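You operate a simulated robot arm through the tools that you are given. There is no shell and no other tool.

Carry out the task below with a simulated robot arm. There is one attempt and no reset: what you move stays moved.

JOB
Shut the garden tap and wind the hose in.
Fine: hold the nozzle key till the gauge reads nought before the blue coupling comes off; stand it in the black cup, then wind till the coil is full.

The check looks at the end state, three seconds after you hand in, the way a careful person would. Anything else that was tipped, shoved, dropped, spilled or broken makes it a failure.

ROBOT AND FRAMES
A 7-joint arm with a two-finger parallel gripper, fixed in place. Base frame: the origin is on the floor under the middle of its stand, x ahead of it, y to its left, z up. Units: m, rad, N and s.
With the tool pointing down near the work surface it reaches from about 0.36 to 0.76 m from the base axis. Its first joint turns from -2.496 to 2.496 rad. Payload 3 kg.
Tool frame: the origin (TCP) lies between the finger pads and is the grasp point; the fingertips stand 0.03 m ahead of it; z points along the fingers, y is the line along which they close. The gripper opens to 0.094 m. The fingers are 0.028 m wide and 0.01 m thick; the gripper's body (0.05 by 0.096 m) begins 0.055 m behind the TCP.
Orientation is that of the tool frame in the base frame, as a unit quaternion [w, x, y, z]. With the fingers straight down and closing along the base's y, the tool's x points along the base's -x, its y along +y and its z along -z.

CONTROLS
- The arm moves only by the tool send_rows. Its argument "deltas" is a list of rows, each an object (a shift or turn left out is 0, a gripper value left out holds the last) with "delta_rot": the turn, a rotation vector about the tool's x, y, z in rad, a list of three; "xyz": the shift along the tool's x, y, z in m, a list of three; "hand": the finger opening in m, from 0 to 0.094. In form: [{"delta_rot": [wx, wy, wz], "xyz": [x, y, z], "hand": hand}, ...]. A call has 1 to 20 rows; each row is the pose to reach, as a shift and turn from the pose commanded when the call began, along the tool's axes at that moment. Each row takes 0.2 s and may step no farther than 0.05 m and 0.15 rad from the row before; otherwise, or with a gripper value out of range, the whole call is refused. Where a pose cannot be reached the arm comes as near as it can. A force on the tool above 90 N (or 10 N above the force at the start of the call, whichever is more), or a blocked arm, ends the call early, and 0.2 s more pass. The fingers move at their own pace (about 0.045 m/s each) and stop on an object; they squeeze with about 25 N. The grip force told is the motor's: it shows also when the fingers shut on nothing. Time passes only in rows, and 0.2 s behind the last, so rows that repeat a pose let the fingers close. It gives the time, the measured TCP pose, the force on the tool (base axes), the opening and the grip force at its end, in the units of the frame above (readings bear some noise), with the torque about the TCP (base axes, N m) and any sound that the robot's microphone picked up, and new pictures: "show" is both (left out), scene, wrist or none.
- Cameras (640 x 400 px; columns grow to the right, rows downward): "scene" is fixed at [0.2281, -0.4961, 1.5403]; the picture's right is [0.17, -0.99, 0.00], its down [-0.58, -0.10, -0.81] and it looks along [0.80, 0.14, -0.59] (base axes); focal length 214 px, centre (320, 200). "wrist" rides on the gripper at [0.076, 0.014, -0.103] in the tool frame; the picture's right is [-0.18, 0.98, 0.00], its down [-0.75, -0.14, -0.64] and it looks along [-0.63, -0.12, 0.77] (tool axes); focal length 243 px, centre (320, 200). There is no depth. A picture from a camera that has moved, and an enlarged one, comes with that camera's place and axes in the base frame and with its lens. The place of the scene camera against the robot may be out by one fixed shift of up to 0.012 m in any direction.
- move_column(by): moves the trunk up (or, below 0, down) by that many m; the arm rides with it, the base frame stays. It gives what a move gives, with no picture.
- close_up(camera, box): a new picture of the part [left, top, right, bottom] of that camera's present view, enlarged. It takes no simulated time.
- sign_off(): hands the job in; it is judged then, once.

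Places have to be worked out from the pictures, the camera data and where the tool is seen. Open the gripper and draw the arm clear of the work before you hand the job in, unless the task says otherwise.

The tools are called as a command line: name --argument value ..., lists and objects as JSON in quotes. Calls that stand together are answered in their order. send_rows: Moves the arm, as the interface text tells. Its arguments: {"type":"object","properties":{"deltas":{"type":"array","items":{"type":"object","properties":{"delta_rot":{"type":"array","items":{"type":"number"}},"xyz":{"type":"array","items":{"type":"number"}},"hand":{"type":"number"}}}},"show":{"type":"string","enum":["both","scene","wrist","none"]}},"required":["deltas"]} The other tools are called the same way: move_column (by) moves the trunk up or down; close_up (camera, box) takes an enlarged picture of a part of a camera's view; sign_off () hands the job in.

At the start:

```text
time_s: 0.0
tool_pos: [0.5251, -0.2665, 1.4116]
orientation: [-0.002, 0.0, 1.0, 0.0]
ft_force: [0.0, 0.3, 0.5]
moment: [0.0, -0.01, -0.04]
grip_width: 0.0942
gripper_force: 0.0
trunk travel left (down, up): [-0.325, 0.065]
```

scene: 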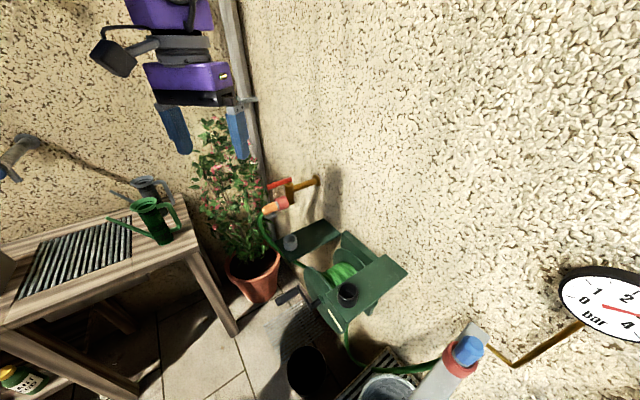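
wrist: 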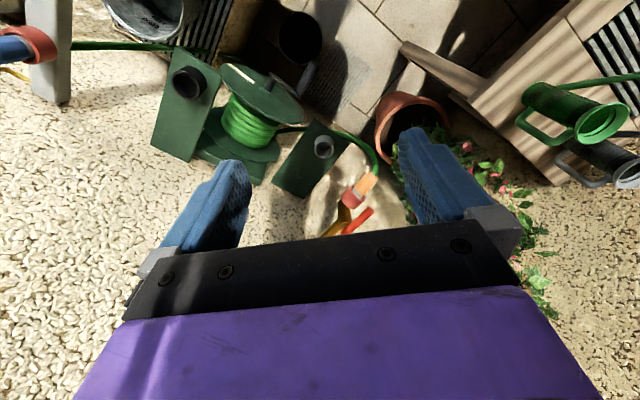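

The pictures show a tap with a red handle on the wall, a green hose reel, a bracketed gun/coupling (blue and red) and a gauge at the right. I'll take enlarged views before moving anything.

close_up --camera "scene" --box '[240, 160, 420, 320]'

close_up --camera "scene" --box '[400, 240, 640, 400]'

close_up --camera "scene" --box '[260, 280, 480, 400]'

close_up --camera "wrist" --box '[140, 0, 460, 240]'

close_up --camera "wrist" --box '[0, 0, 240, 160]'

```text
2.50 times, centred on (330, 240) of scene
camera zoom: at [0.2281, -0.4961, 1.5403], right [0.17, -0.99, 0.0], down [-0.58, -0.1, -0.81], along [0.8, 0.14, -0.59], focal length 536 px, centre (295, 100)
```

zoom: 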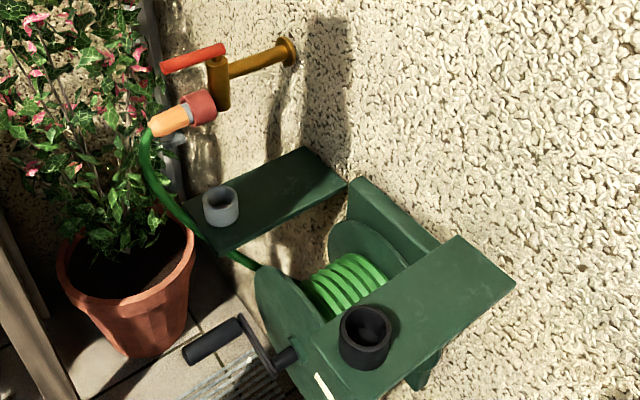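

```text
2.50 times, centred on (520, 320) of scene
camera zoom: at [0.2281, -0.4961, 1.5403], right [0.17, -0.99, 0.0], down [-0.58, -0.1, -0.81], along [0.8, 0.14, -0.59], focal length 536 px, centre (-180, -100)
```

zoom: 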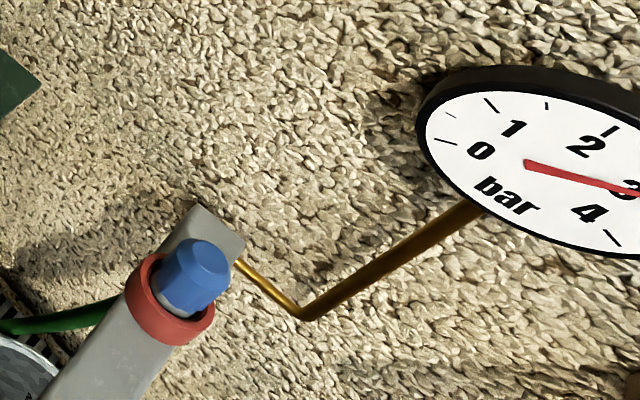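

```text
2.91 times, centred on (370, 340) of scene
camera zoom: at [0.2281, -0.4961, 1.5403], right [0.17, -0.99, 0.0], down [-0.58, -0.1, -0.81], along [0.8, 0.14, -0.59], focal length 624 px, centre (174, -207)
```

zoom: 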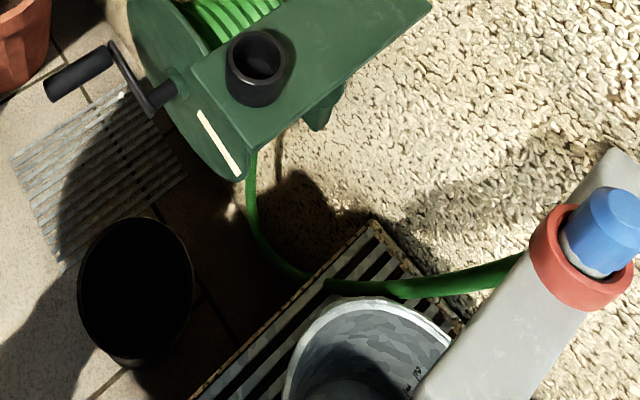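

```text
1.67 times, centred on (300, 120) of wrist
camera zoom: at [0.4485, -0.2522, 1.5131], right [0.18, 0.98, 0.0], down [0.75, -0.14, 0.64], along [0.63, -0.12, -0.77], focal length 404 px, centre (353, 333)
```

zoom: 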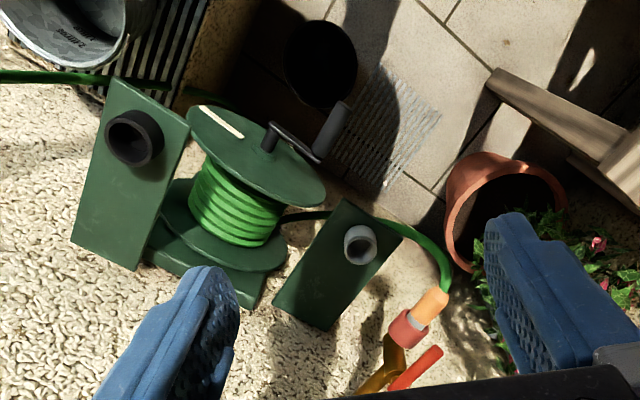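

```text
2.50 times, centred on (120, 80) of wrist
camera zoom: at [0.4485, -0.2522, 1.5131], right [0.18, 0.98, 0.0], down [0.75, -0.14, 0.64], along [0.63, -0.12, -0.77], focal length 606 px, centre (820, 500)
```

zoom: 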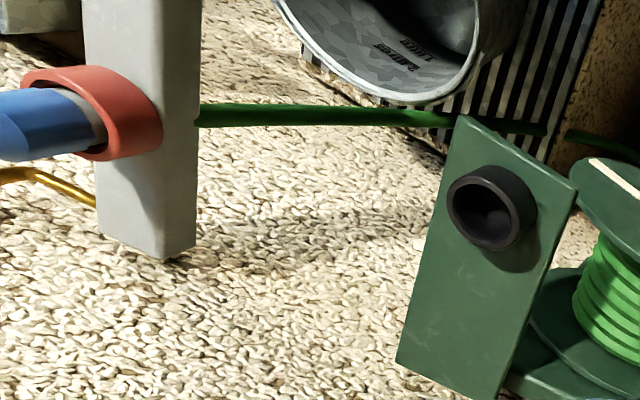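

The main features are found; I need finer views of the tap, the left side and the bar carrying the blue part before I move.

close_up --camera "scene" --box '[250, 165, 330, 225]'

close_up --camera "scene" --box '[0, 120, 200, 260]'

close_up --camera "scene" --box '[420, 300, 540, 400]'

close_up --camera "wrist" --box '[320, 140, 420, 240]'

close_up --camera "wrist" --box '[0, 0, 120, 110]'

close_up --camera "wrist" --box '[440, 0, 640, 200]'

```text
6.67 times, centred on (290, 195) of scene
camera zoom: at [0.2281, -0.4961, 1.5403], right [0.17, -0.99, 0.0], down [-0.58, -0.1, -0.81], along [0.8, 0.14, -0.59], focal length 1430 px, centre (520, 233)
```

zoom: 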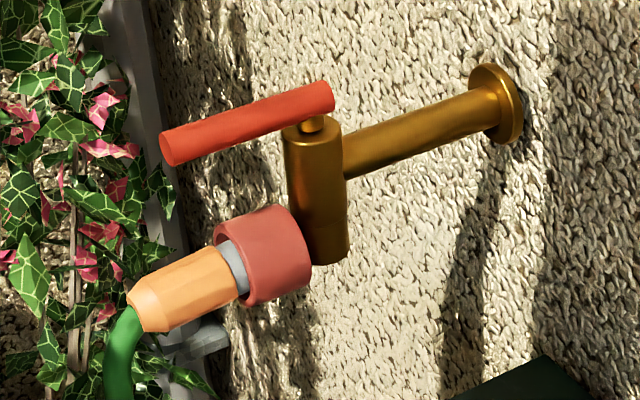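

```text
2.86 times, centred on (100, 190) of scene
camera zoom: at [0.2281, -0.4961, 1.5403], right [0.17, -0.99, 0.0], down [-0.58, -0.1, -0.81], along [0.8, 0.14, -0.59], focal length 613 px, centre (949, 229)
```

zoom: 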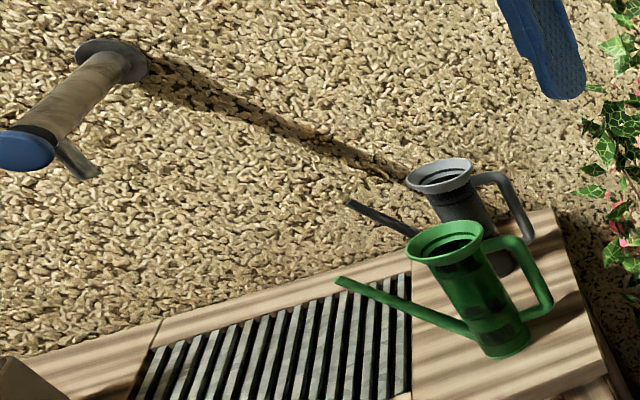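

```text
4.00 times, centred on (480, 350) of scene
camera zoom: at [0.2281, -0.4961, 1.5403], right [0.17, -0.99, 0.0], down [-0.58, -0.1, -0.81], along [0.8, 0.14, -0.59], focal length 858 px, centre (-320, -400)
```

zoom: 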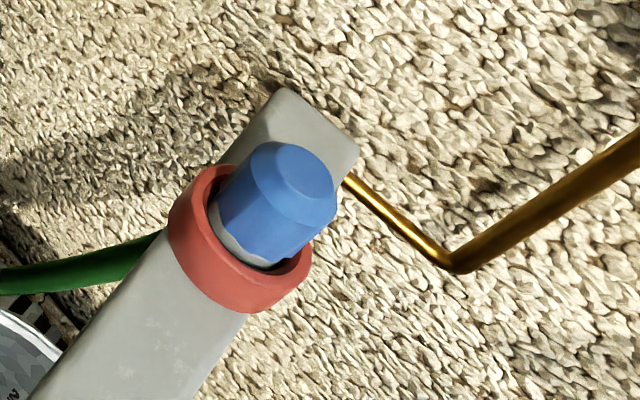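

```text
4.00 times, centred on (370, 190) of wrist
camera zoom: at [0.4485, -0.2522, 1.5131], right [0.18, 0.98, 0.0], down [0.75, -0.14, 0.64], along [0.63, -0.12, -0.77], focal length 970 px, centre (120, 240)
```

zoom: 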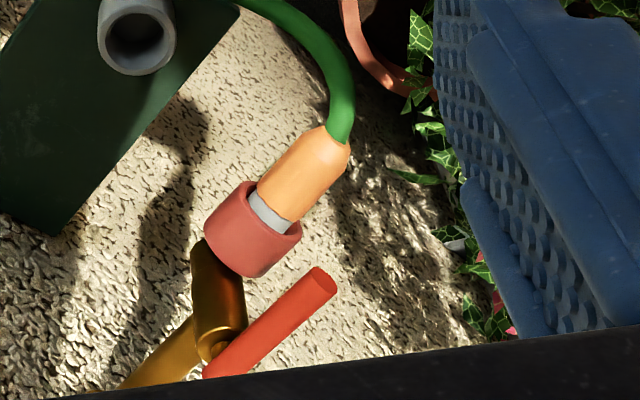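

```text
3.64 times, centred on (60, 55) of wrist
camera zoom: at [0.4485, -0.2522, 1.5131], right [0.18, 0.98, 0.0], down [0.75, -0.14, 0.64], along [0.63, -0.12, -0.77], focal length 882 px, centre (1266, 727)
```

zoom: 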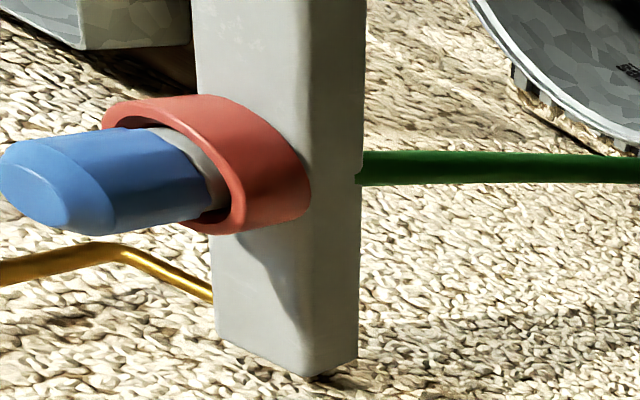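

```text
2.00 times, centred on (540, 100) of wrist
camera zoom: at [0.4485, -0.2522, 1.5131], right [0.18, 0.98, 0.0], down [0.75, -0.14, 0.64], along [0.63, -0.12, -0.77], focal length 485 px, centre (-120, 400)
```

zoom: 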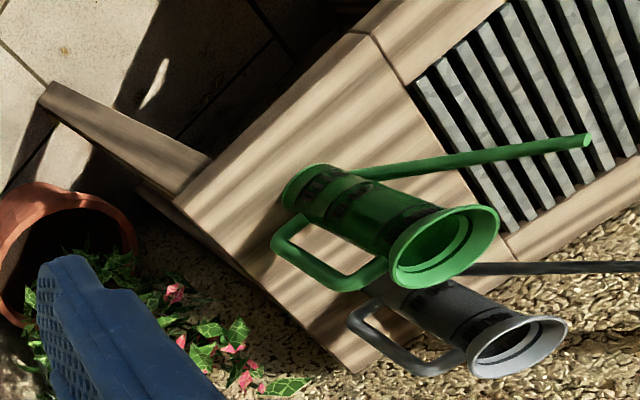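

The wooden, blue-capped piece with a grey lever on the left wall looks like it could be the nozzle with its key. I'll swing the arm up and left, clear of everything, to look at it with the wrist camera.

send_rows --deltas '[{"xyz": [0.0083, 0.0463, -0.0044], "delta_rot": [0, 0, -0.1167]}, {"xyz": [0.0167, 0.0926, -0.0089], "delta_rot": [0, 0, -0.2333]}, {"xyz": [0.025, 0.1388, -0.0133], "delta_rot": [0, 0, -0.35]}, {"xyz": [0.0333, 0.1851, -0.0178], "delta_rot": [0, 0, -0.4667]}, {"xyz": [0.0417, 0.2314, -0.0222], "delta_rot": [0, 0, -0.5833]}, {"xyz": [0.05, 0.2777, -0.0267], "delta_rot": [0, 0, -0.7]}, {"xyz": [0.0583, 0.3239, -0.0311], "delta_rot": [0, 0, -0.8167]}, {"xyz": [0.0667, 0.3702, -0.0356], "delta_rot": [0, 0, -0.9333]}, {"xyz": [0.075, 0.4165, -0.04], "delta_rot": [0, 0, -1.05]}, {"xyz": [0.075, 0.4165, -0.04], "delta_rot": [0, 0, -1.05]}]' --show "both"

```text
time_s: 2.2
tool_pos: [0.4476, 0.1544, 1.4491]
orientation: [-0.001, -0.502, 0.865, -0.001]
ft_force: [0.0, -0.6, 0.2]
moment: [0.01, -0.04, 0.0]
grip_width: 0.094
gripper_force: 0.0
trunk travel left (down, up): [-0.325, 0.065]
camera wrist: at [0.3977, 0.0964, 1.5513], right [-0.76, 0.65, 0.0], down [0.5, 0.58, 0.64], along [0.42, 0.49, -0.77], focal length 243 px, centre (320, 200)
```

scene: 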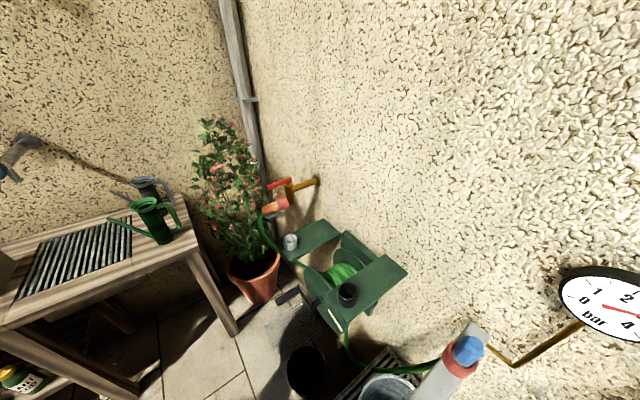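
wrist: 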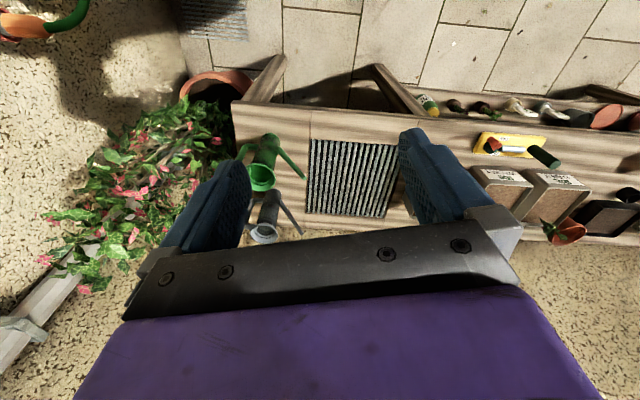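

The wrist camera sees the bench, but the wall piece is hidden above the gripper. I'll tilt the tool outward about its y so the camera looks level, drawing back a little.

send_rows --deltas '[{"xyz": [0.013, 0, 0], "delta_rot": [0, -0.14, 0]}, {"xyz": [0.027, 0, 0], "delta_rot": [0, -0.28, 0]}, {"xyz": [0.04, 0, 0], "delta_rot": [0, -0.42, 0]}, {"xyz": [0.053, 0, 0], "delta_rot": [0, -0.56, 0]}, {"xyz": [0.067, 0, 0], "delta_rot": [0, -0.7, 0]}, {"xyz": [0.08, 0, 0], "delta_rot": [0, -0.84, 0]}, {"xyz": [0.08, 0, 0], "delta_rot": [0, -0.84, 0]}]' --show "wrist"

```text
time_s: 3.8
tool_pos: [0.4104, 0.0812, 1.4516]
orientation: [0.354, -0.458, 0.789, 0.206]
ft_force: [0.7, 0.0, 0.4]
moment: [0.02, -0.03, 0.01]
grip_width: 0.0941
gripper_force: 0.1
trunk travel left (down, up): [-0.325, 0.065]
camera wrist: at [0.3338, -0.0213, 1.4635], right [-0.79, 0.59, 0.14], down [0.13, -0.05, 0.99], along [0.6, 0.8, -0.04], focal length 243 px, centre (320, 200)
```

wrist: 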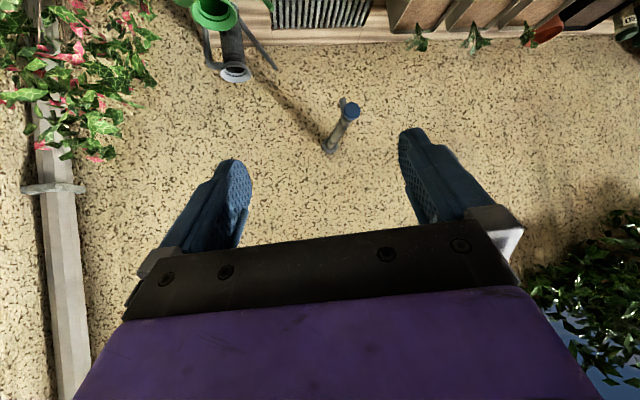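

close_up --camera "wrist" --box '[310, 80, 390, 160]'

close_up --camera "scene" --box '[0, 120, 60, 200]'

close_up --camera "scene" --box '[540, 240, 640, 400]'

```text
5.00 times, centred on (350, 120) of wrist
camera zoom: at [0.3338, -0.0213, 1.4635], right [-0.79, 0.59, 0.14], down [0.13, -0.05, 0.99], along [0.6, 0.8, -0.04], focal length 1213 px, centre (170, 600)
```

zoom: 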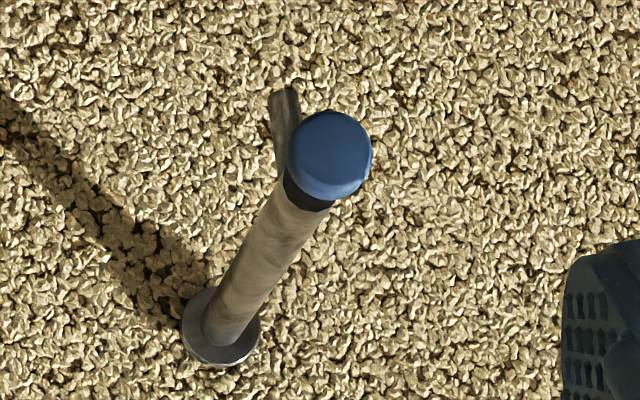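

```text
5.00 times, centred on (30, 160) of scene
camera zoom: at [0.2281, -0.4961, 1.5403], right [0.17, -0.99, 0.0], down [-0.58, -0.1, -0.81], along [0.8, 0.14, -0.59], focal length 1072 px, centre (1770, 400)
```

zoom: 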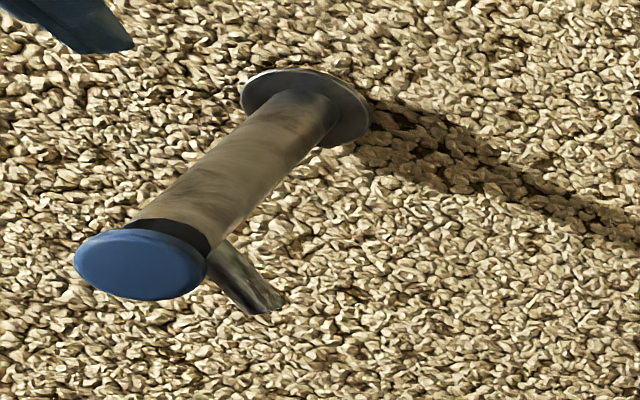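

```text
2.50 times, centred on (590, 320) of scene
camera zoom: at [0.2281, -0.4961, 1.5403], right [0.17, -0.99, 0.0], down [-0.58, -0.1, -0.81], along [0.8, 0.14, -0.59], focal length 536 px, centre (-355, -100)
```

zoom: 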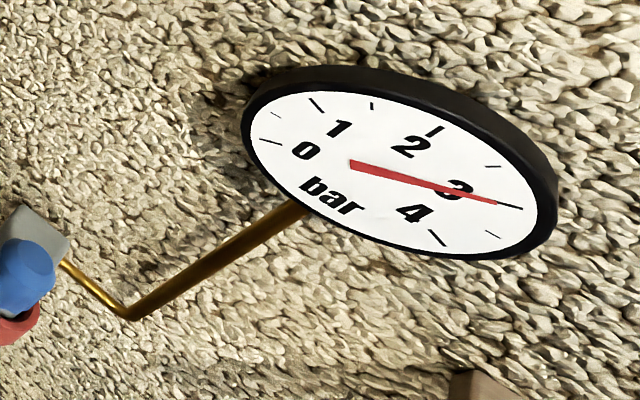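

The left-wall piece is a spray nozzle with a blue plunger key at about (0.605, 0.52, 1.23), axis perpendicular to the 45° wall. Next I'll swing back toward the tap with the tool tilted to look at its lever from in front.

send_rows --deltas '[{"xyz": [0.0243, -0.0064, -0.0013], "delta_rot": [0.0976, 0, 0.0874]}, {"xyz": [0.0485, -0.0128, -0.0027], "delta_rot": [0.1952, 0, 0.1748]}, {"xyz": [0.0728, -0.0193, -0.004], "delta_rot": [0.2928, 0, 0.2622]}, {"xyz": [0.0971, -0.0257, -0.0053], "delta_rot": [0.3904, 0, 0.3496]}, {"xyz": [0.1214, -0.0321, -0.0067], "delta_rot": [0.488, 0, 0.437]}, {"xyz": [0.1456, -0.0385, -0.008], "delta_rot": [0.5856, 0, 0.5244]}, {"xyz": [0.1699, -0.0449, -0.0093], "delta_rot": [0.6832, 0, 0.6118]}, {"xyz": [0.1942, -0.0514, -0.0106], "delta_rot": [0.7808, 0, 0.6992]}, {"xyz": [0.2184, -0.0578, -0.012], "delta_rot": [0.8784, 0, 0.7866]}, {"xyz": [0.2427, -0.0642, -0.0133], "delta_rot": [0.976, 0, 0.874]}, {"xyz": [0.2427, -0.0642, -0.0133], "delta_rot": [0.976, 0, 0.874]}]' --show "wrist"

```text
time_s: 6.2
tool_pos: [0.4979, -0.1249, 1.3489]
orientation: [0.404, 0.119, 0.905, -0.053]
ft_force: [-0.4, -0.5, -0.5]
moment: [-0.01, 0.04, 0.02]
grip_width: 0.094
gripper_force: 0.0
out of reach, approached as far as the arm can: row 3, 4, 5, 6, 7, 8, 9, 10, 11
trunk travel left (down, up): [-0.325, 0.065]
camera wrist: at [0.3788, -0.079, 1.3601], right [0.37, 0.92, 0.14], down [-0.01, -0.14, 0.99], along [0.93, -0.37, -0.04], focal length 243 px, centre (320, 200)
```

wrist: 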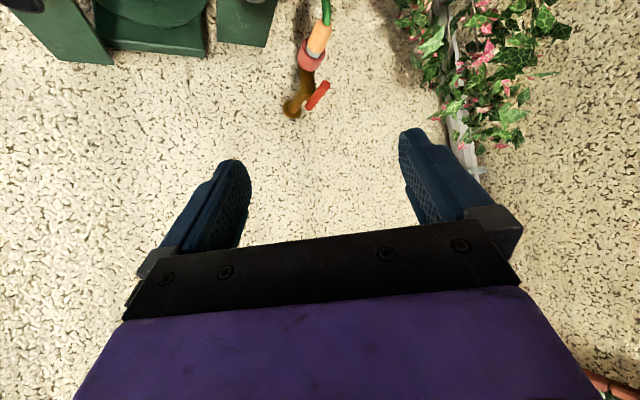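

The arm stopped short of a too-close pose but the tap is in view. I'll enlarge the tap and lever here to triangulate.

close_up --camera "wrist" --box '[260, 0, 360, 125]'

close_up --camera "wrist" --box '[0, 0, 280, 120]'

```text
3.20 times, centred on (310, 62) of wrist
camera zoom: at [0.3788, -0.079, 1.3601], right [0.37, 0.92, 0.14], down [-0.01, -0.14, 0.99], along [0.93, -0.37, -0.04], focal length 776 px, centre (352, 640)
```

zoom: 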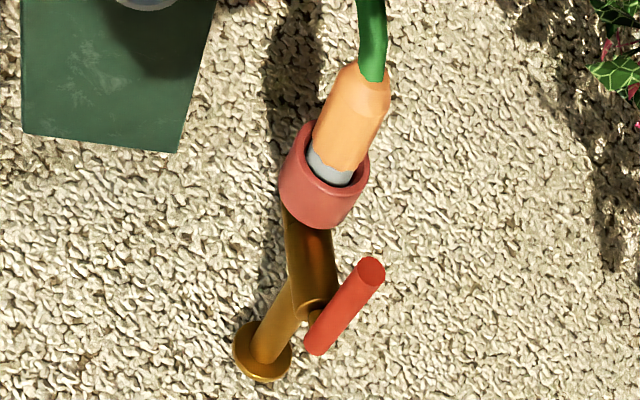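

```text
2.29 times, centred on (140, 60) of wrist
camera zoom: at [0.3788, -0.079, 1.3601], right [0.37, 0.92, 0.14], down [-0.01, -0.14, 0.99], along [0.93, -0.37, -0.04], focal length 555 px, centre (731, 520)
```

zoom: 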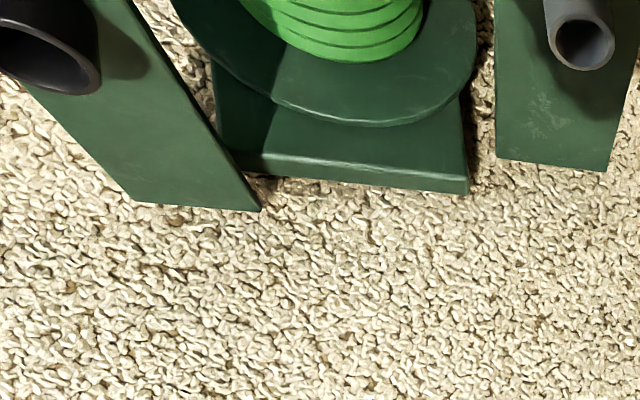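

Triangulating: lever runs from its pivot near (0.872, -0.272, 1.115) to a free end near (0.822, -0.21, 1.12), parallel to the pipe (open). I'll send a null row to see which commanded pose the controller now holds.

send_rows --deltas '[{"xyz": [0, 0, 0], "delta_rot": [0, 0, 0]}]' --show "none"

```text
time_s: 6.6
tool_pos: [0.5001, -0.124, 1.349]
orientation: [0.404, 0.118, 0.905, -0.053]
ft_force: [-0.2, 0.0, -0.3]
moment: [-0.01, 0.0, 0.02]
grip_width: 0.0939
gripper_force: 0.1
trunk travel left (down, up): [-0.325, 0.065]
```

The null row shows the commanded pose is the reached one. I'll now go to a standoff about 0.10 m behind the lever's free end, tool tilted and aligned with the lever, and look.

send_rows --deltas '[{"xyz": [-0.0085, 0.0029, 0.0399], "delta_rot": [0.0488, 0, 0.0436]}, {"xyz": [-0.017, 0.0058, 0.0797], "delta_rot": [0.0975, 0, 0.0873]}, {"xyz": [-0.0254, 0.0086, 0.1196], "delta_rot": [0.1463, 0, 0.1309]}, {"xyz": [-0.0339, 0.0115, 0.1594], "delta_rot": [0.195, 0, 0.1745]}, {"xyz": [-0.0424, 0.0144, 0.1993], "delta_rot": [0.2438, 0, 0.2181]}, {"xyz": [-0.0509, 0.0173, 0.2391], "delta_rot": [0.2925, 0, 0.2618]}, {"xyz": [-0.0593, 0.0201, 0.279], "delta_rot": [0.3413, 0, 0.3054]}, {"xyz": [-0.0678, 0.023, 0.3188], "delta_rot": [0.39, 0, 0.349]}, {"xyz": [-0.0678, 0.023, 0.3188], "delta_rot": [0.39, 0, 0.349]}]' --show "both"

```text
time_s: 8.6
tool_pos: [0.7685, -0.1809, 1.1817]
orientation: [0.379, 0.349, 0.843, -0.156]
ft_force: [-0.4, -0.2, -0.6]
moment: [-0.02, 0.0, 0.01]
grip_width: 0.094
gripper_force: 0.1
trunk travel left (down, up): [-0.325, 0.065]
camera wrist: at [0.6882, -0.0792, 1.1933], right [0.78, 0.61, 0.14], down [-0.09, -0.12, 0.99], along [0.62, -0.79, -0.04], focal length 243 px, centre (320, 200)
```

scene: 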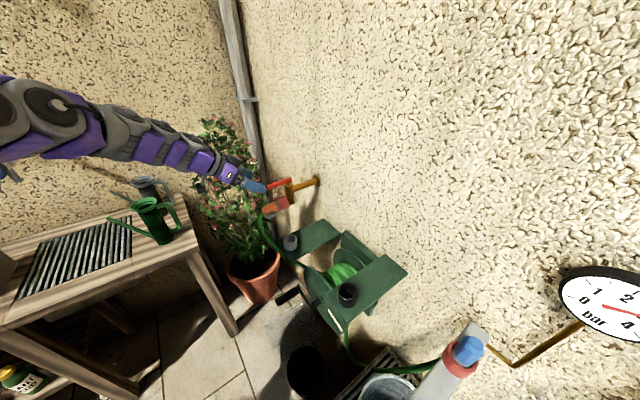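
wrist: 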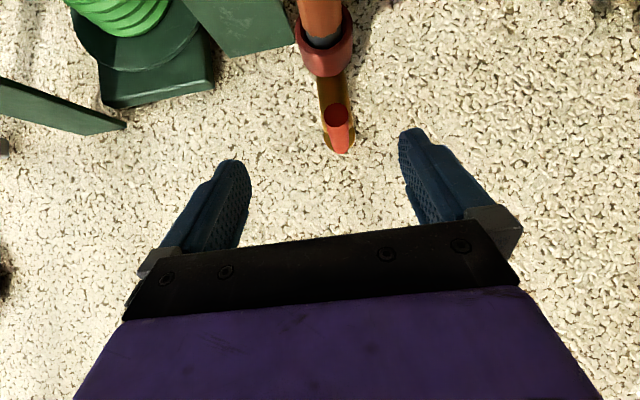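

The arm reached the standoff and the lever appears end-on in the wrist view. I'll enlarge it to refine its position.

close_up --camera "wrist" --box '[280, 60, 400, 180]'

close_up --camera "scene" --box '[220, 160, 330, 230]'

```text
3.33 times, centred on (340, 120) of wrist
camera zoom: at [0.6882, -0.0792, 1.1933], right [0.78, 0.61, 0.14], down [-0.09, -0.12, 0.99], along [0.62, -0.79, -0.04], focal length 809 px, centre (253, 467)
```

zoom: 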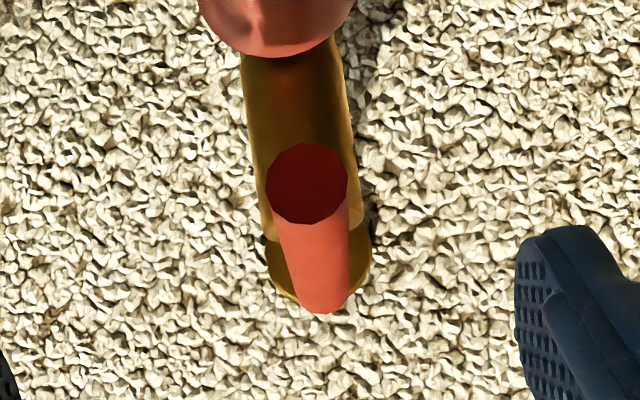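

```text
5.71 times, centred on (275, 195) of scene
camera zoom: at [0.2281, -0.4961, 1.5403], right [0.17, -0.99, 0.0], down [-0.58, -0.1, -0.81], along [0.8, 0.14, -0.59], focal length 1226 px, centre (577, 229)
```

zoom: 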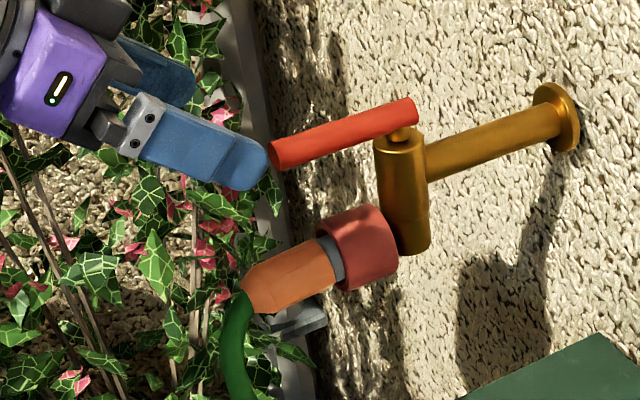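

Refined: lever free end ≈ (0.819, -0.211, 1.121), Ø≈19 mm, pivot ≈ (0.876, -0.268). I'll align sideways 14 mm, part-close to 0.05 m and slide forward so the fingers straddle the lever without touching it.

send_rows --deltas '[{"xyz": [-0.003, 0.0144, 0.0], "hand": 0.05}, {"xyz": [-0.005, 0.0144, 0.02], "hand": 0.05}, {"xyz": [-0.007, 0.0144, 0.04], "hand": 0.05}, {"xyz": [-0.009, 0.0144, 0.06], "hand": 0.05}, {"xyz": [-0.0093, 0.0144, 0.075], "hand": 0.05}, {"xyz": [-0.0093, 0.0144, 0.088], "hand": 0.05}, {"xyz": [-0.0093, 0.0144, 0.088], "hand": 0.05}]' --show "both"

```text
time_s: 10.2
tool_pos: [0.833, -0.2195, 1.1324]
orientation: [0.377, 0.348, 0.844, -0.156]
ft_force: [0.2, -0.3, -0.4]
moment: [0.0, 0.04, -0.05]
grip_width: 0.0501
gripper_force: 0.0
trunk travel left (down, up): [-0.325, 0.065]
camera wrist: at [0.7517, -0.1184, 1.1435], right [0.78, 0.61, 0.14], down [-0.08, -0.12, 0.99], along [0.62, -0.78, -0.04], focal length 243 px, centre (320, 200)
```

scene: 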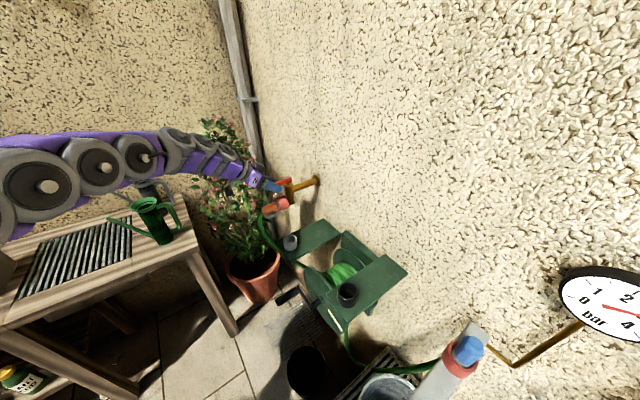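
wrist: 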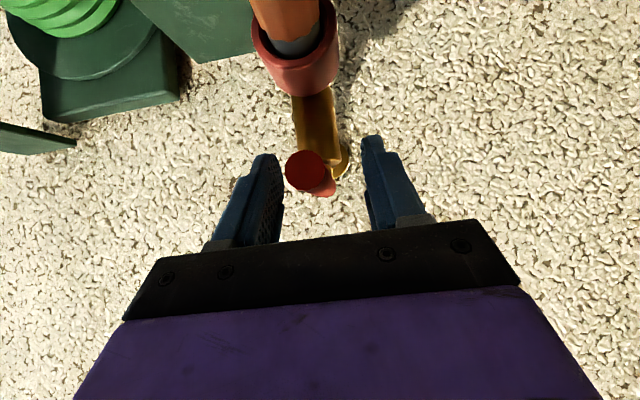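

The lever sits between the fingers, about 5 mm left of centre, with no contact. I'll centre, narrow the opening, then nudge toward tool +y (clockwise seen from above) and watch force and picture.

send_rows --deltas '[{"xyz": [0, -0.005, 0], "hand": 0.028}, {"xyz": [0, -0.005, 0], "hand": 0.028}, {"xyz": [0, -0.005, 0], "hand": 0.028}, {"xyz": [0, 0.0, 0], "hand": 0.028}, {"xyz": [0, 0.005, 0], "hand": 0.028}, {"xyz": [0, 0.01, 0], "hand": 0.028}, {"xyz": [0, 0.01, 0], "hand": 0.028}]' --show "both"

```text
time_s: 11.8
tool_pos: [0.837, -0.215, 1.1309]
orientation: [0.377, 0.35, 0.843, -0.156]
ft_force: [-20.5, -10.2, 0.5]
moment: [-0.05, 0.16, 0.12]
grip_width: 0.0404
gripper_force: 11.1
trunk travel left (down, up): [-0.325, 0.065]
camera wrist: at [0.7561, -0.1141, 1.142], right [0.78, 0.61, 0.14], down [-0.08, -0.12, 0.99], along [0.62, -0.79, -0.04], focal length 243 px, centre (320, 200)
```

scene: 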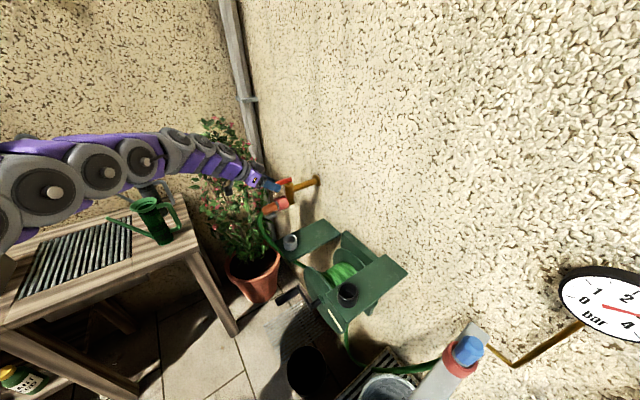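
wrist: 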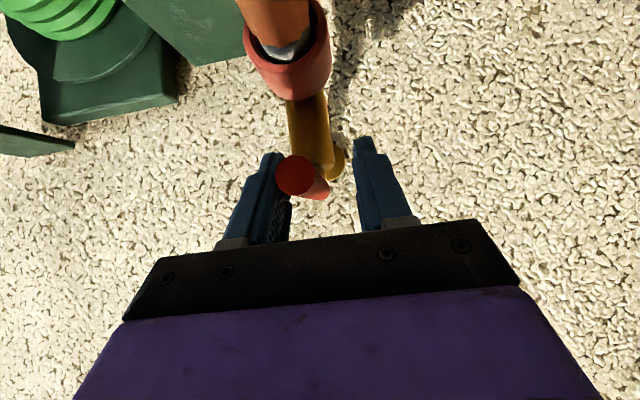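

Pushing clockwise met about 23 N with no visible turn of the lever, so I'll back off and nudge the other way (counter-clockwise, tool -y).

send_rows --deltas '[{"xyz": [0, -0.01, 0], "hand": 0.034}, {"xyz": [0, -0.018, 0], "hand": 0.034}, {"xyz": [0, -0.022, 0], "hand": 0.034}, {"xyz": [0, -0.027, 0], "hand": 0.034}, {"xyz": [0, -0.032, 0], "hand": 0.034}, {"xyz": [0, -0.032, 0], "hand": 0.034}]' --show "both"

```text
time_s: 13.2
tool_pos: [0.8165, -0.2335, 1.1318]
orientation: [0.377, 0.348, 0.844, -0.156]
ft_force: [0.2, 1.7, 1.1]
moment: [-0.01, 0.08, -0.09]
grip_width: 0.0351
gripper_force: 0.5
trunk travel left (down, up): [-0.325, 0.065]
camera wrist: at [0.7363, -0.1326, 1.1421], right [0.78, 0.61, 0.14], down [-0.08, -0.12, 0.99], along [0.62, -0.78, -0.04], focal length 243 px, centre (320, 200)
```

scene: 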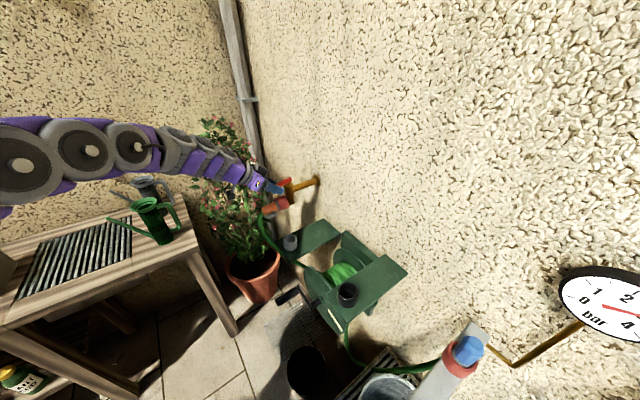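
wrist: 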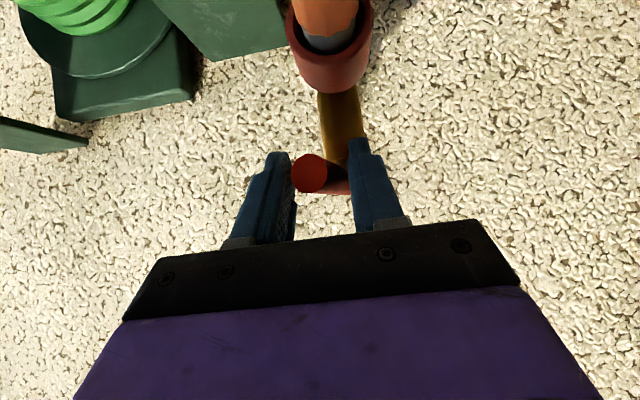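

The lever turns freely counter-clockwise (≈8° so far, force <2 N), so that is the closing direction. I'll carry it round in an arc about the pivot, turning the tool with it.

send_rows --deltas '[{"xyz": [-0.0017, -0.0076, 0.0019], "delta_rot": [-0.0869, 0, -0.0778]}, {"xyz": [-0.0039, -0.0148, 0.0044], "delta_rot": [-0.1738, 0, -0.1556]}, {"xyz": [-0.0067, -0.0216, 0.0075], "delta_rot": [-0.2608, 0, -0.2335]}, {"xyz": [-0.01, -0.0278, 0.0112], "delta_rot": [-0.3477, 0, -0.3113]}, {"xyz": [-0.0138, -0.0334, 0.0154], "delta_rot": [-0.4346, 0, -0.3891]}, {"xyz": [-0.018, -0.0384, 0.0201], "delta_rot": [-0.5215, 0, -0.4669]}, {"xyz": [-0.018, -0.0384, 0.0201], "delta_rot": [-0.5215, 0, -0.4669]}]' --show "both"

```text
time_s: 14.8
tool_pos: [0.8109, -0.2833, 1.1301]
orientation: [0.407, 0.039, 0.912, -0.015]
ft_force: [-0.1, 0.0, 0.2]
moment: [0.02, 0.05, -0.01]
grip_width: 0.0361
gripper_force: 1.7
out of reach, approached as far as the arm can: row 4, 5
trunk travel left (down, up): [-0.325, 0.065]
camera wrist: at [0.6843, -0.2577, 1.1411], right [0.2, 0.97, 0.14], down [0.01, -0.15, 0.99], along [0.98, -0.2, -0.04], focal length 243 px, centre (320, 200)
```

scene: 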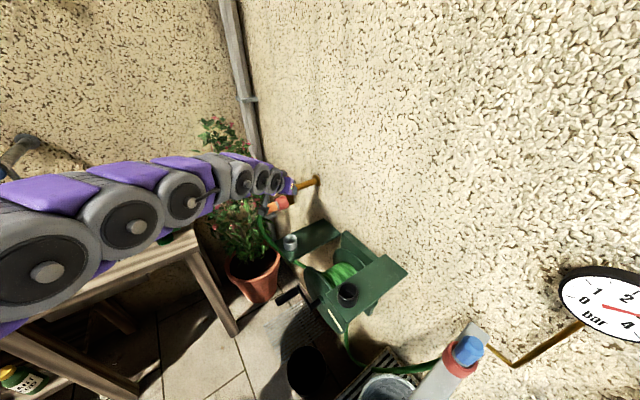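
wrist: 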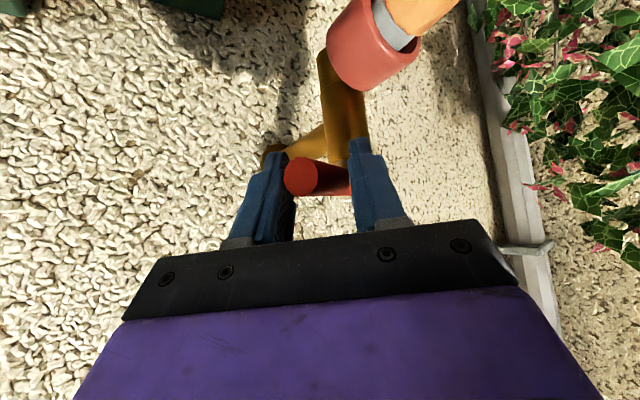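

The lever is following and is now roughly 50° round. I'll continue the arc by another 0.6 rad and check.

send_rows --deltas '[{"xyz": [-0.002, -0.0075, 0.0022], "delta_rot": [-0.0893, 0, -0.0802]}, {"xyz": [-0.0045, -0.0145, 0.005], "delta_rot": [-0.1786, 0, -0.1603]}, {"xyz": [-0.0076, -0.0211, 0.0085], "delta_rot": [-0.2678, 0, -0.2405]}, {"xyz": [-0.0112, -0.027, 0.0125], "delta_rot": [-0.3571, 0, -0.3206]}, {"xyz": [-0.0153, -0.0323, 0.017], "delta_rot": [-0.4464, 0, -0.4008]}, {"xyz": [-0.0153, -0.0323, 0.017], "delta_rot": [-0.4464, 0, -0.4008]}]' --show "both"

```text
time_s: 16.2
tool_pos: [0.8127, -0.2889, 1.1595]
orientation: [0.396, -0.233, 0.882, 0.105]
ft_force: [-0.6, -0.2, 0.2]
moment: [-0.03, -0.03, -0.02]
grip_width: 0.0341
gripper_force: 0.1
out of reach, approached as far as the arm can: row 4, 5, 6
trunk travel left (down, up): [-0.325, 0.065]
camera wrist: at [0.6944, -0.3387, 1.1718], right [-0.38, 0.91, 0.14], down [0.09, -0.11, 0.99], along [0.92, 0.39, -0.04], focal length 243 px, centre (320, 200)
```

scene: 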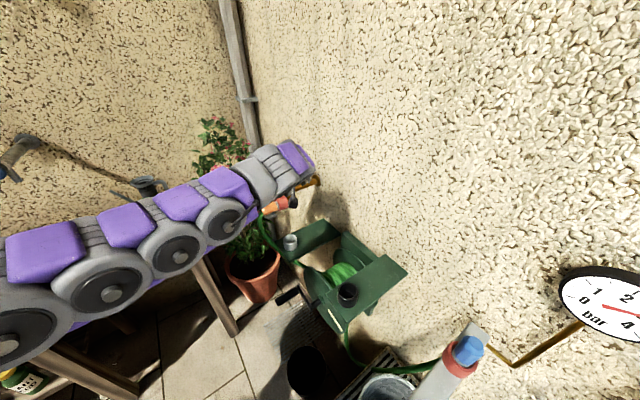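
wrist: 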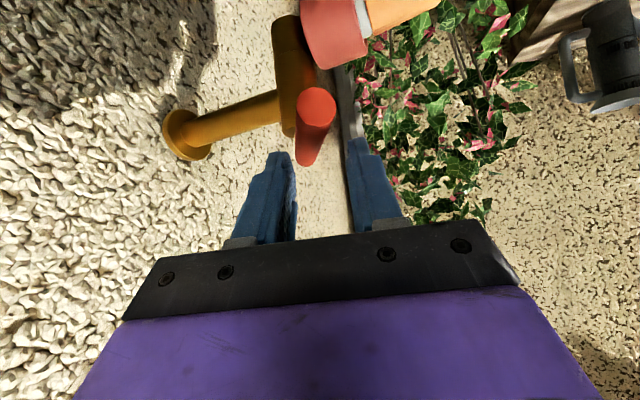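

The arm ran out of reach at this heading and slid up over the lever, which now points at about 196° (needs 225°). I'll back the tool off up and away, turn it to a radial heading, and close the fingers to use as a pusher.

send_rows --deltas '[{"xyz": [0, 0, -0.03], "hand": 0.034}, {"xyz": [-0.01, 0, -0.065], "hand": 0.034}, {"xyz": [-0.02, 0, -0.1], "hand": 0.0}, {"xyz": [-0.02, 0.0, -0.1], "delta_rot": [0.0924, 0, 0.0821], "hand": 0.0}, {"xyz": [-0.02, 0.0, -0.1], "delta_rot": [0.1849, 0, 0.1643]}, {"xyz": [-0.02, 0.0, -0.1], "delta_rot": [0.2773, 0, 0.2464]}, {"xyz": [-0.02, 0.0, -0.1], "delta_rot": [0.3697, 0, 0.3286]}, {"xyz": [-0.02, 0.0, -0.1], "delta_rot": [0.4621, 0, 0.4107]}, {"xyz": [-0.02, 0.0, -0.1], "delta_rot": [0.5546, 0, 0.4929]}, {"xyz": [-0.02, 0.0, -0.1], "delta_rot": [0.647, 0, 0.575]}, {"xyz": [-0.02, 0.0, -0.1], "delta_rot": [0.647, 0, 0.575]}]' --show "wrist"

move_column --by -0.1

```text
time_s: 18.6
tool_pos: [0.7583, -0.3184, 1.2445]
orientation: [0.403, 0.158, 0.899, -0.073]
ft_force: [0.4, 0.2, 0.9]
moment: [-0.01, 0.03, 0.01]
grip_width: 0.0
gripper_force: 24.7
trunk travel left (down, up): [-0.325, 0.065]
camera wrist: at [0.642, -0.2606, 1.255], right [0.45, 0.88, 0.13], down [-0.03, -0.14, 0.99], along [0.89, -0.45, -0.04], focal length 243 px, centre (320, 200)
```

wrist: 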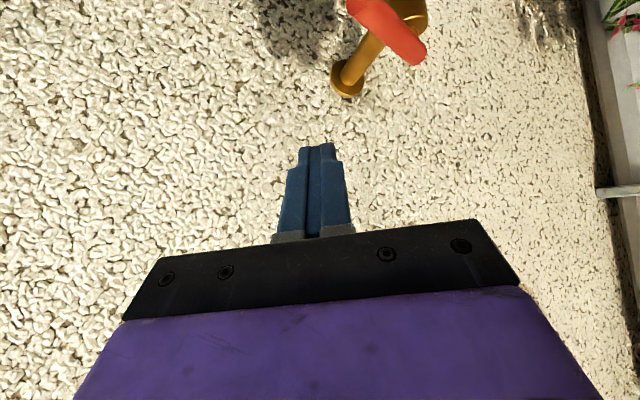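

```text
time_s: 19.9
tool_pos: [0.7576, -0.318, 1.1436]
orientation: [0.402, 0.158, 0.899, -0.073]
ft_force: [0.3, -0.2, 0.8]
moment: [-0.01, -0.02, -0.01]
grip_width: 0.0
gripper_force: 25.5
trunk travel left (down, up): [-0.225, 0.165]
```

The lever now reads about 198° in this view. I'll raise over it to its +y side and lower the closed fingertips beside it, ready to push it toward -y.

send_rows --deltas '[{"xyz": [-0.0373, 0, -0.0333]}, {"xyz": [-0.0392, 0.0275, -0.0311]}, {"xyz": [-0.0412, 0.055, -0.029]}, {"xyz": [-0.0431, 0.0825, -0.0268]}, {"xyz": [-0.0224, 0.0825, -0.0083]}, {"xyz": [-0.0016, 0.0825, 0.0102]}, {"xyz": [-0.0016, 0.0825, 0.0102]}]' --show "both"

```text
time_s: 21.5
tool_pos: [0.797, -0.2441, 1.1385]
orientation: [0.403, 0.158, 0.899, -0.072]
ft_force: [0.5, 0.1, 0.2]
moment: [0.02, 0.0, -0.02]
grip_width: 0.0
gripper_force: 24.7
trunk travel left (down, up): [-0.225, 0.165]
camera wrist: at [0.6805, -0.186, 1.1495], right [0.45, 0.88, 0.13], down [-0.03, -0.14, 0.99], along [0.89, -0.45, -0.04], focal length 243 px, centre (320, 200)
```

scene: 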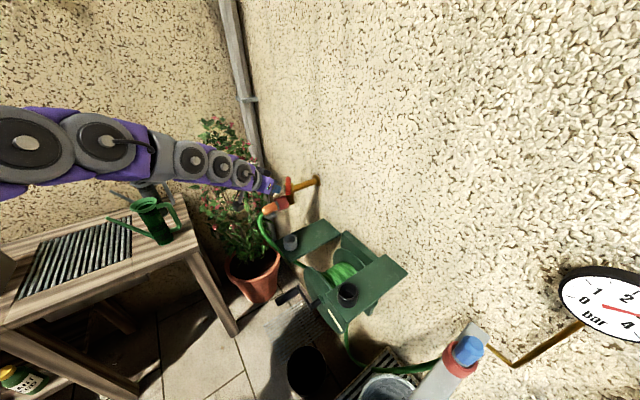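
wrist: 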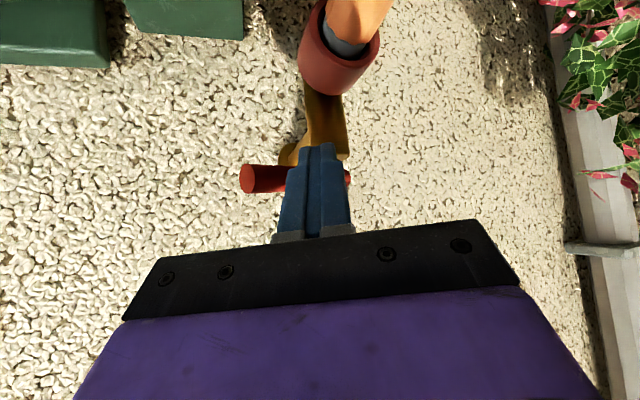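

The closed fingers are beside the lever on its +y side. I'll push about 45 mm toward -y and watch for the stop.

send_rows --deltas '[{"xyz": [-0.0027, -0.0081, 0.003]}, {"xyz": [-0.0054, -0.0162, 0.006]}, {"xyz": [-0.008, -0.0244, 0.009]}, {"xyz": [-0.0107, -0.0325, 0.012]}, {"xyz": [-0.0134, -0.0406, 0.015]}, {"xyz": [-0.0134, -0.0406, 0.015]}]' --show "both"

```text
time_s: 22.9
tool_pos: [0.7993, -0.2893, 1.1368]
orientation: [0.4, 0.159, 0.899, -0.074]
ft_force: [-4.4, 3.1, -1.1]
moment: [0.07, 0.09, -0.03]
grip_width: 0.0
gripper_force: 25.3
trunk travel left (down, up): [-0.225, 0.165]
camera wrist: at [0.6832, -0.2312, 1.1486], right [0.45, 0.88, 0.13], down [-0.02, -0.14, 0.99], along [0.89, -0.45, -0.04], focal length 243 px, centre (320, 200)
```

scene: 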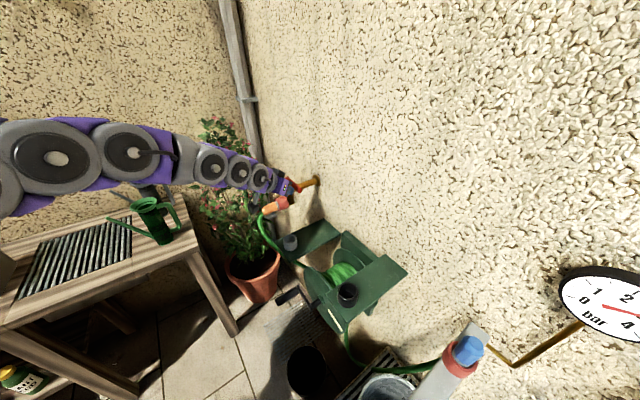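
wrist: 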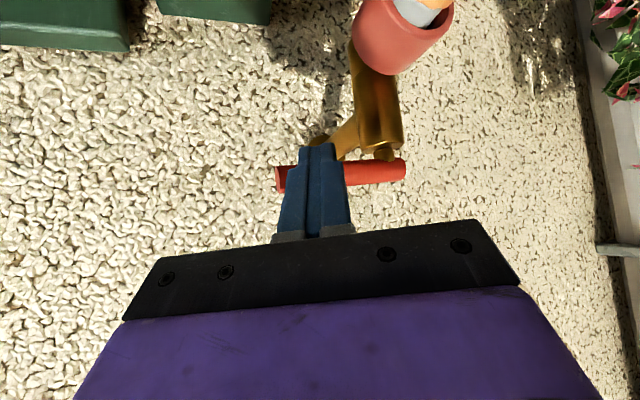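

The lever has moved on and I feel about 5 N, directed as if the lever lies near 225°. I'll look closely before pushing more.

close_up --camera "scene" --box '[250, 160, 340, 220]'

close_up --camera "wrist" --box '[260, 100, 420, 220]'

close_up --camera "scene" --box '[540, 240, 640, 360]'

```text
6.67 times, centred on (295, 190) of scene
camera zoom: at [0.2281, -0.4961, 1.5403], right [0.17, -0.99, 0.0], down [-0.58, -0.1, -0.81], along [0.8, 0.14, -0.59], focal length 1430 px, centre (487, 267)
```

zoom: 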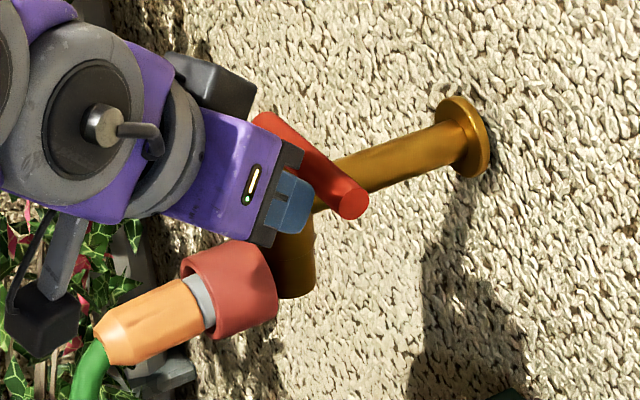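

```text
3.33 times, centred on (340, 160) of wrist
camera zoom: at [0.6832, -0.2312, 1.1486], right [0.45, 0.88, 0.13], down [-0.02, -0.14, 0.99], along [0.89, -0.45, -0.04], focal length 809 px, centre (253, 333)
```

zoom: 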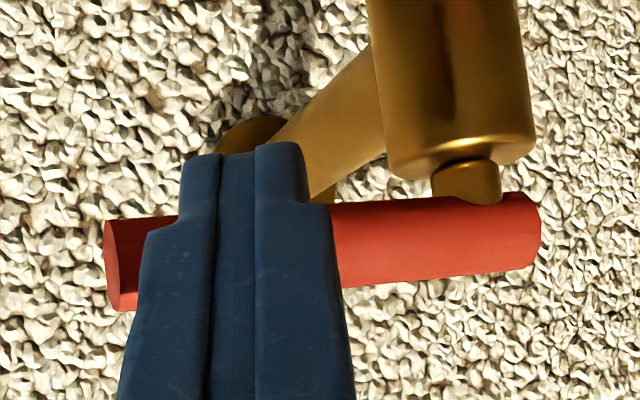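

```text
3.33 times, centred on (590, 300) of scene
camera zoom: at [0.2281, -0.4961, 1.5403], right [0.17, -0.99, 0.0], down [-0.58, -0.1, -0.81], along [0.8, 0.14, -0.59], focal length 715 px, centre (-580, -133)
```

zoom: 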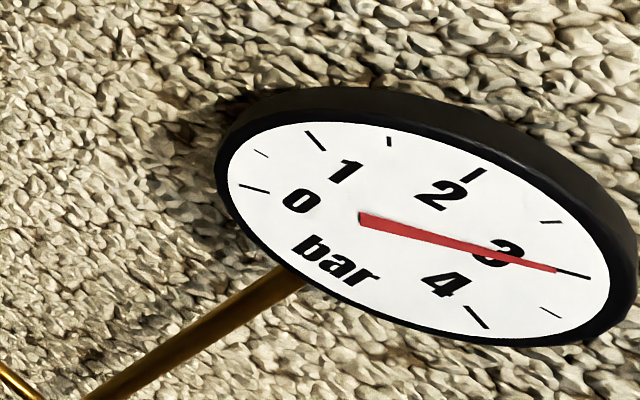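

The lever now appears perpendicular to the pipe (about 225°). I'll press a few millimetres more along the lever normal to confirm it's against its stop.

send_rows --deltas '[{"xyz": [-0.002, -0.003, 0.002]}, {"xyz": [-0.004, -0.006, 0.004]}, {"xyz": [-0.004, -0.006, 0.004]}]' --show "scene"

```text
time_s: 23.7
tool_pos: [0.8, -0.2915, 1.1383]
orientation: [0.4, 0.155, 0.9, -0.072]
ft_force: [-36.9, 28.1, -16.2]
moment: [0.6, 0.82, 0.03]
grip_width: 0.0
gripper_force: 25.0
trunk travel left (down, up): [-0.225, 0.165]
```

scene: 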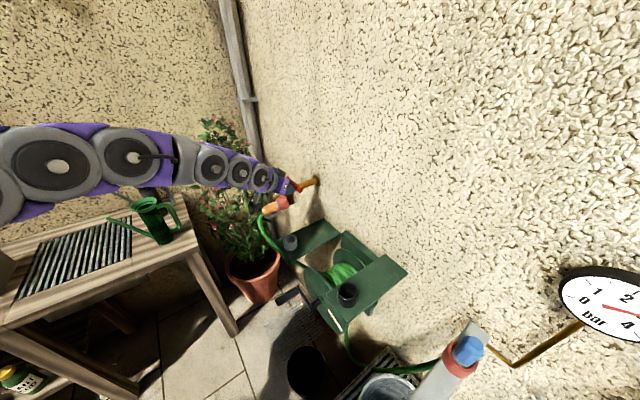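

The force jumped to ~49 N with only 2 mm of travel, so the lever is at its stop: tap shut. I'll ease off sideways, then back away up and out.

send_rows --deltas '[{"xyz": [0.004, 0.02, -0.004]}, {"xyz": [0.004, 0.04, -0.004]}, {"xyz": [-0.01, 0.04, -0.04]}, {"xyz": [-0.02, 0.04, -0.085]}, {"xyz": [-0.03, 0.04, -0.13]}, {"xyz": [-0.04, 0.04, -0.17]}, {"xyz": [-0.04, 0.04, -0.17]}]' --show "both"

```text
time_s: 25.3
tool_pos: [0.7209, -0.2252, 1.2815]
orientation: [0.402, 0.157, 0.899, -0.074]
ft_force: [-0.3, -0.6, 0.2]
moment: [-0.01, 0.02, -0.04]
grip_width: 0.0
gripper_force: 24.9
trunk travel left (down, up): [-0.225, 0.165]
camera wrist: at [0.605, -0.1682, 1.2921], right [0.45, 0.88, 0.13], down [-0.02, -0.14, 0.99], along [0.89, -0.45, -0.04], focal length 243 px, centre (320, 200)
```

scene: 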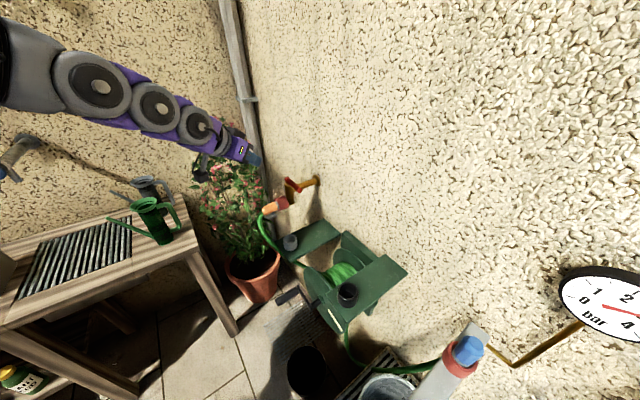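
wrist: 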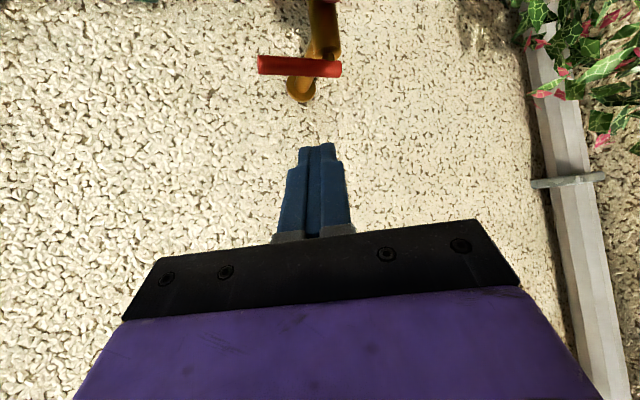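

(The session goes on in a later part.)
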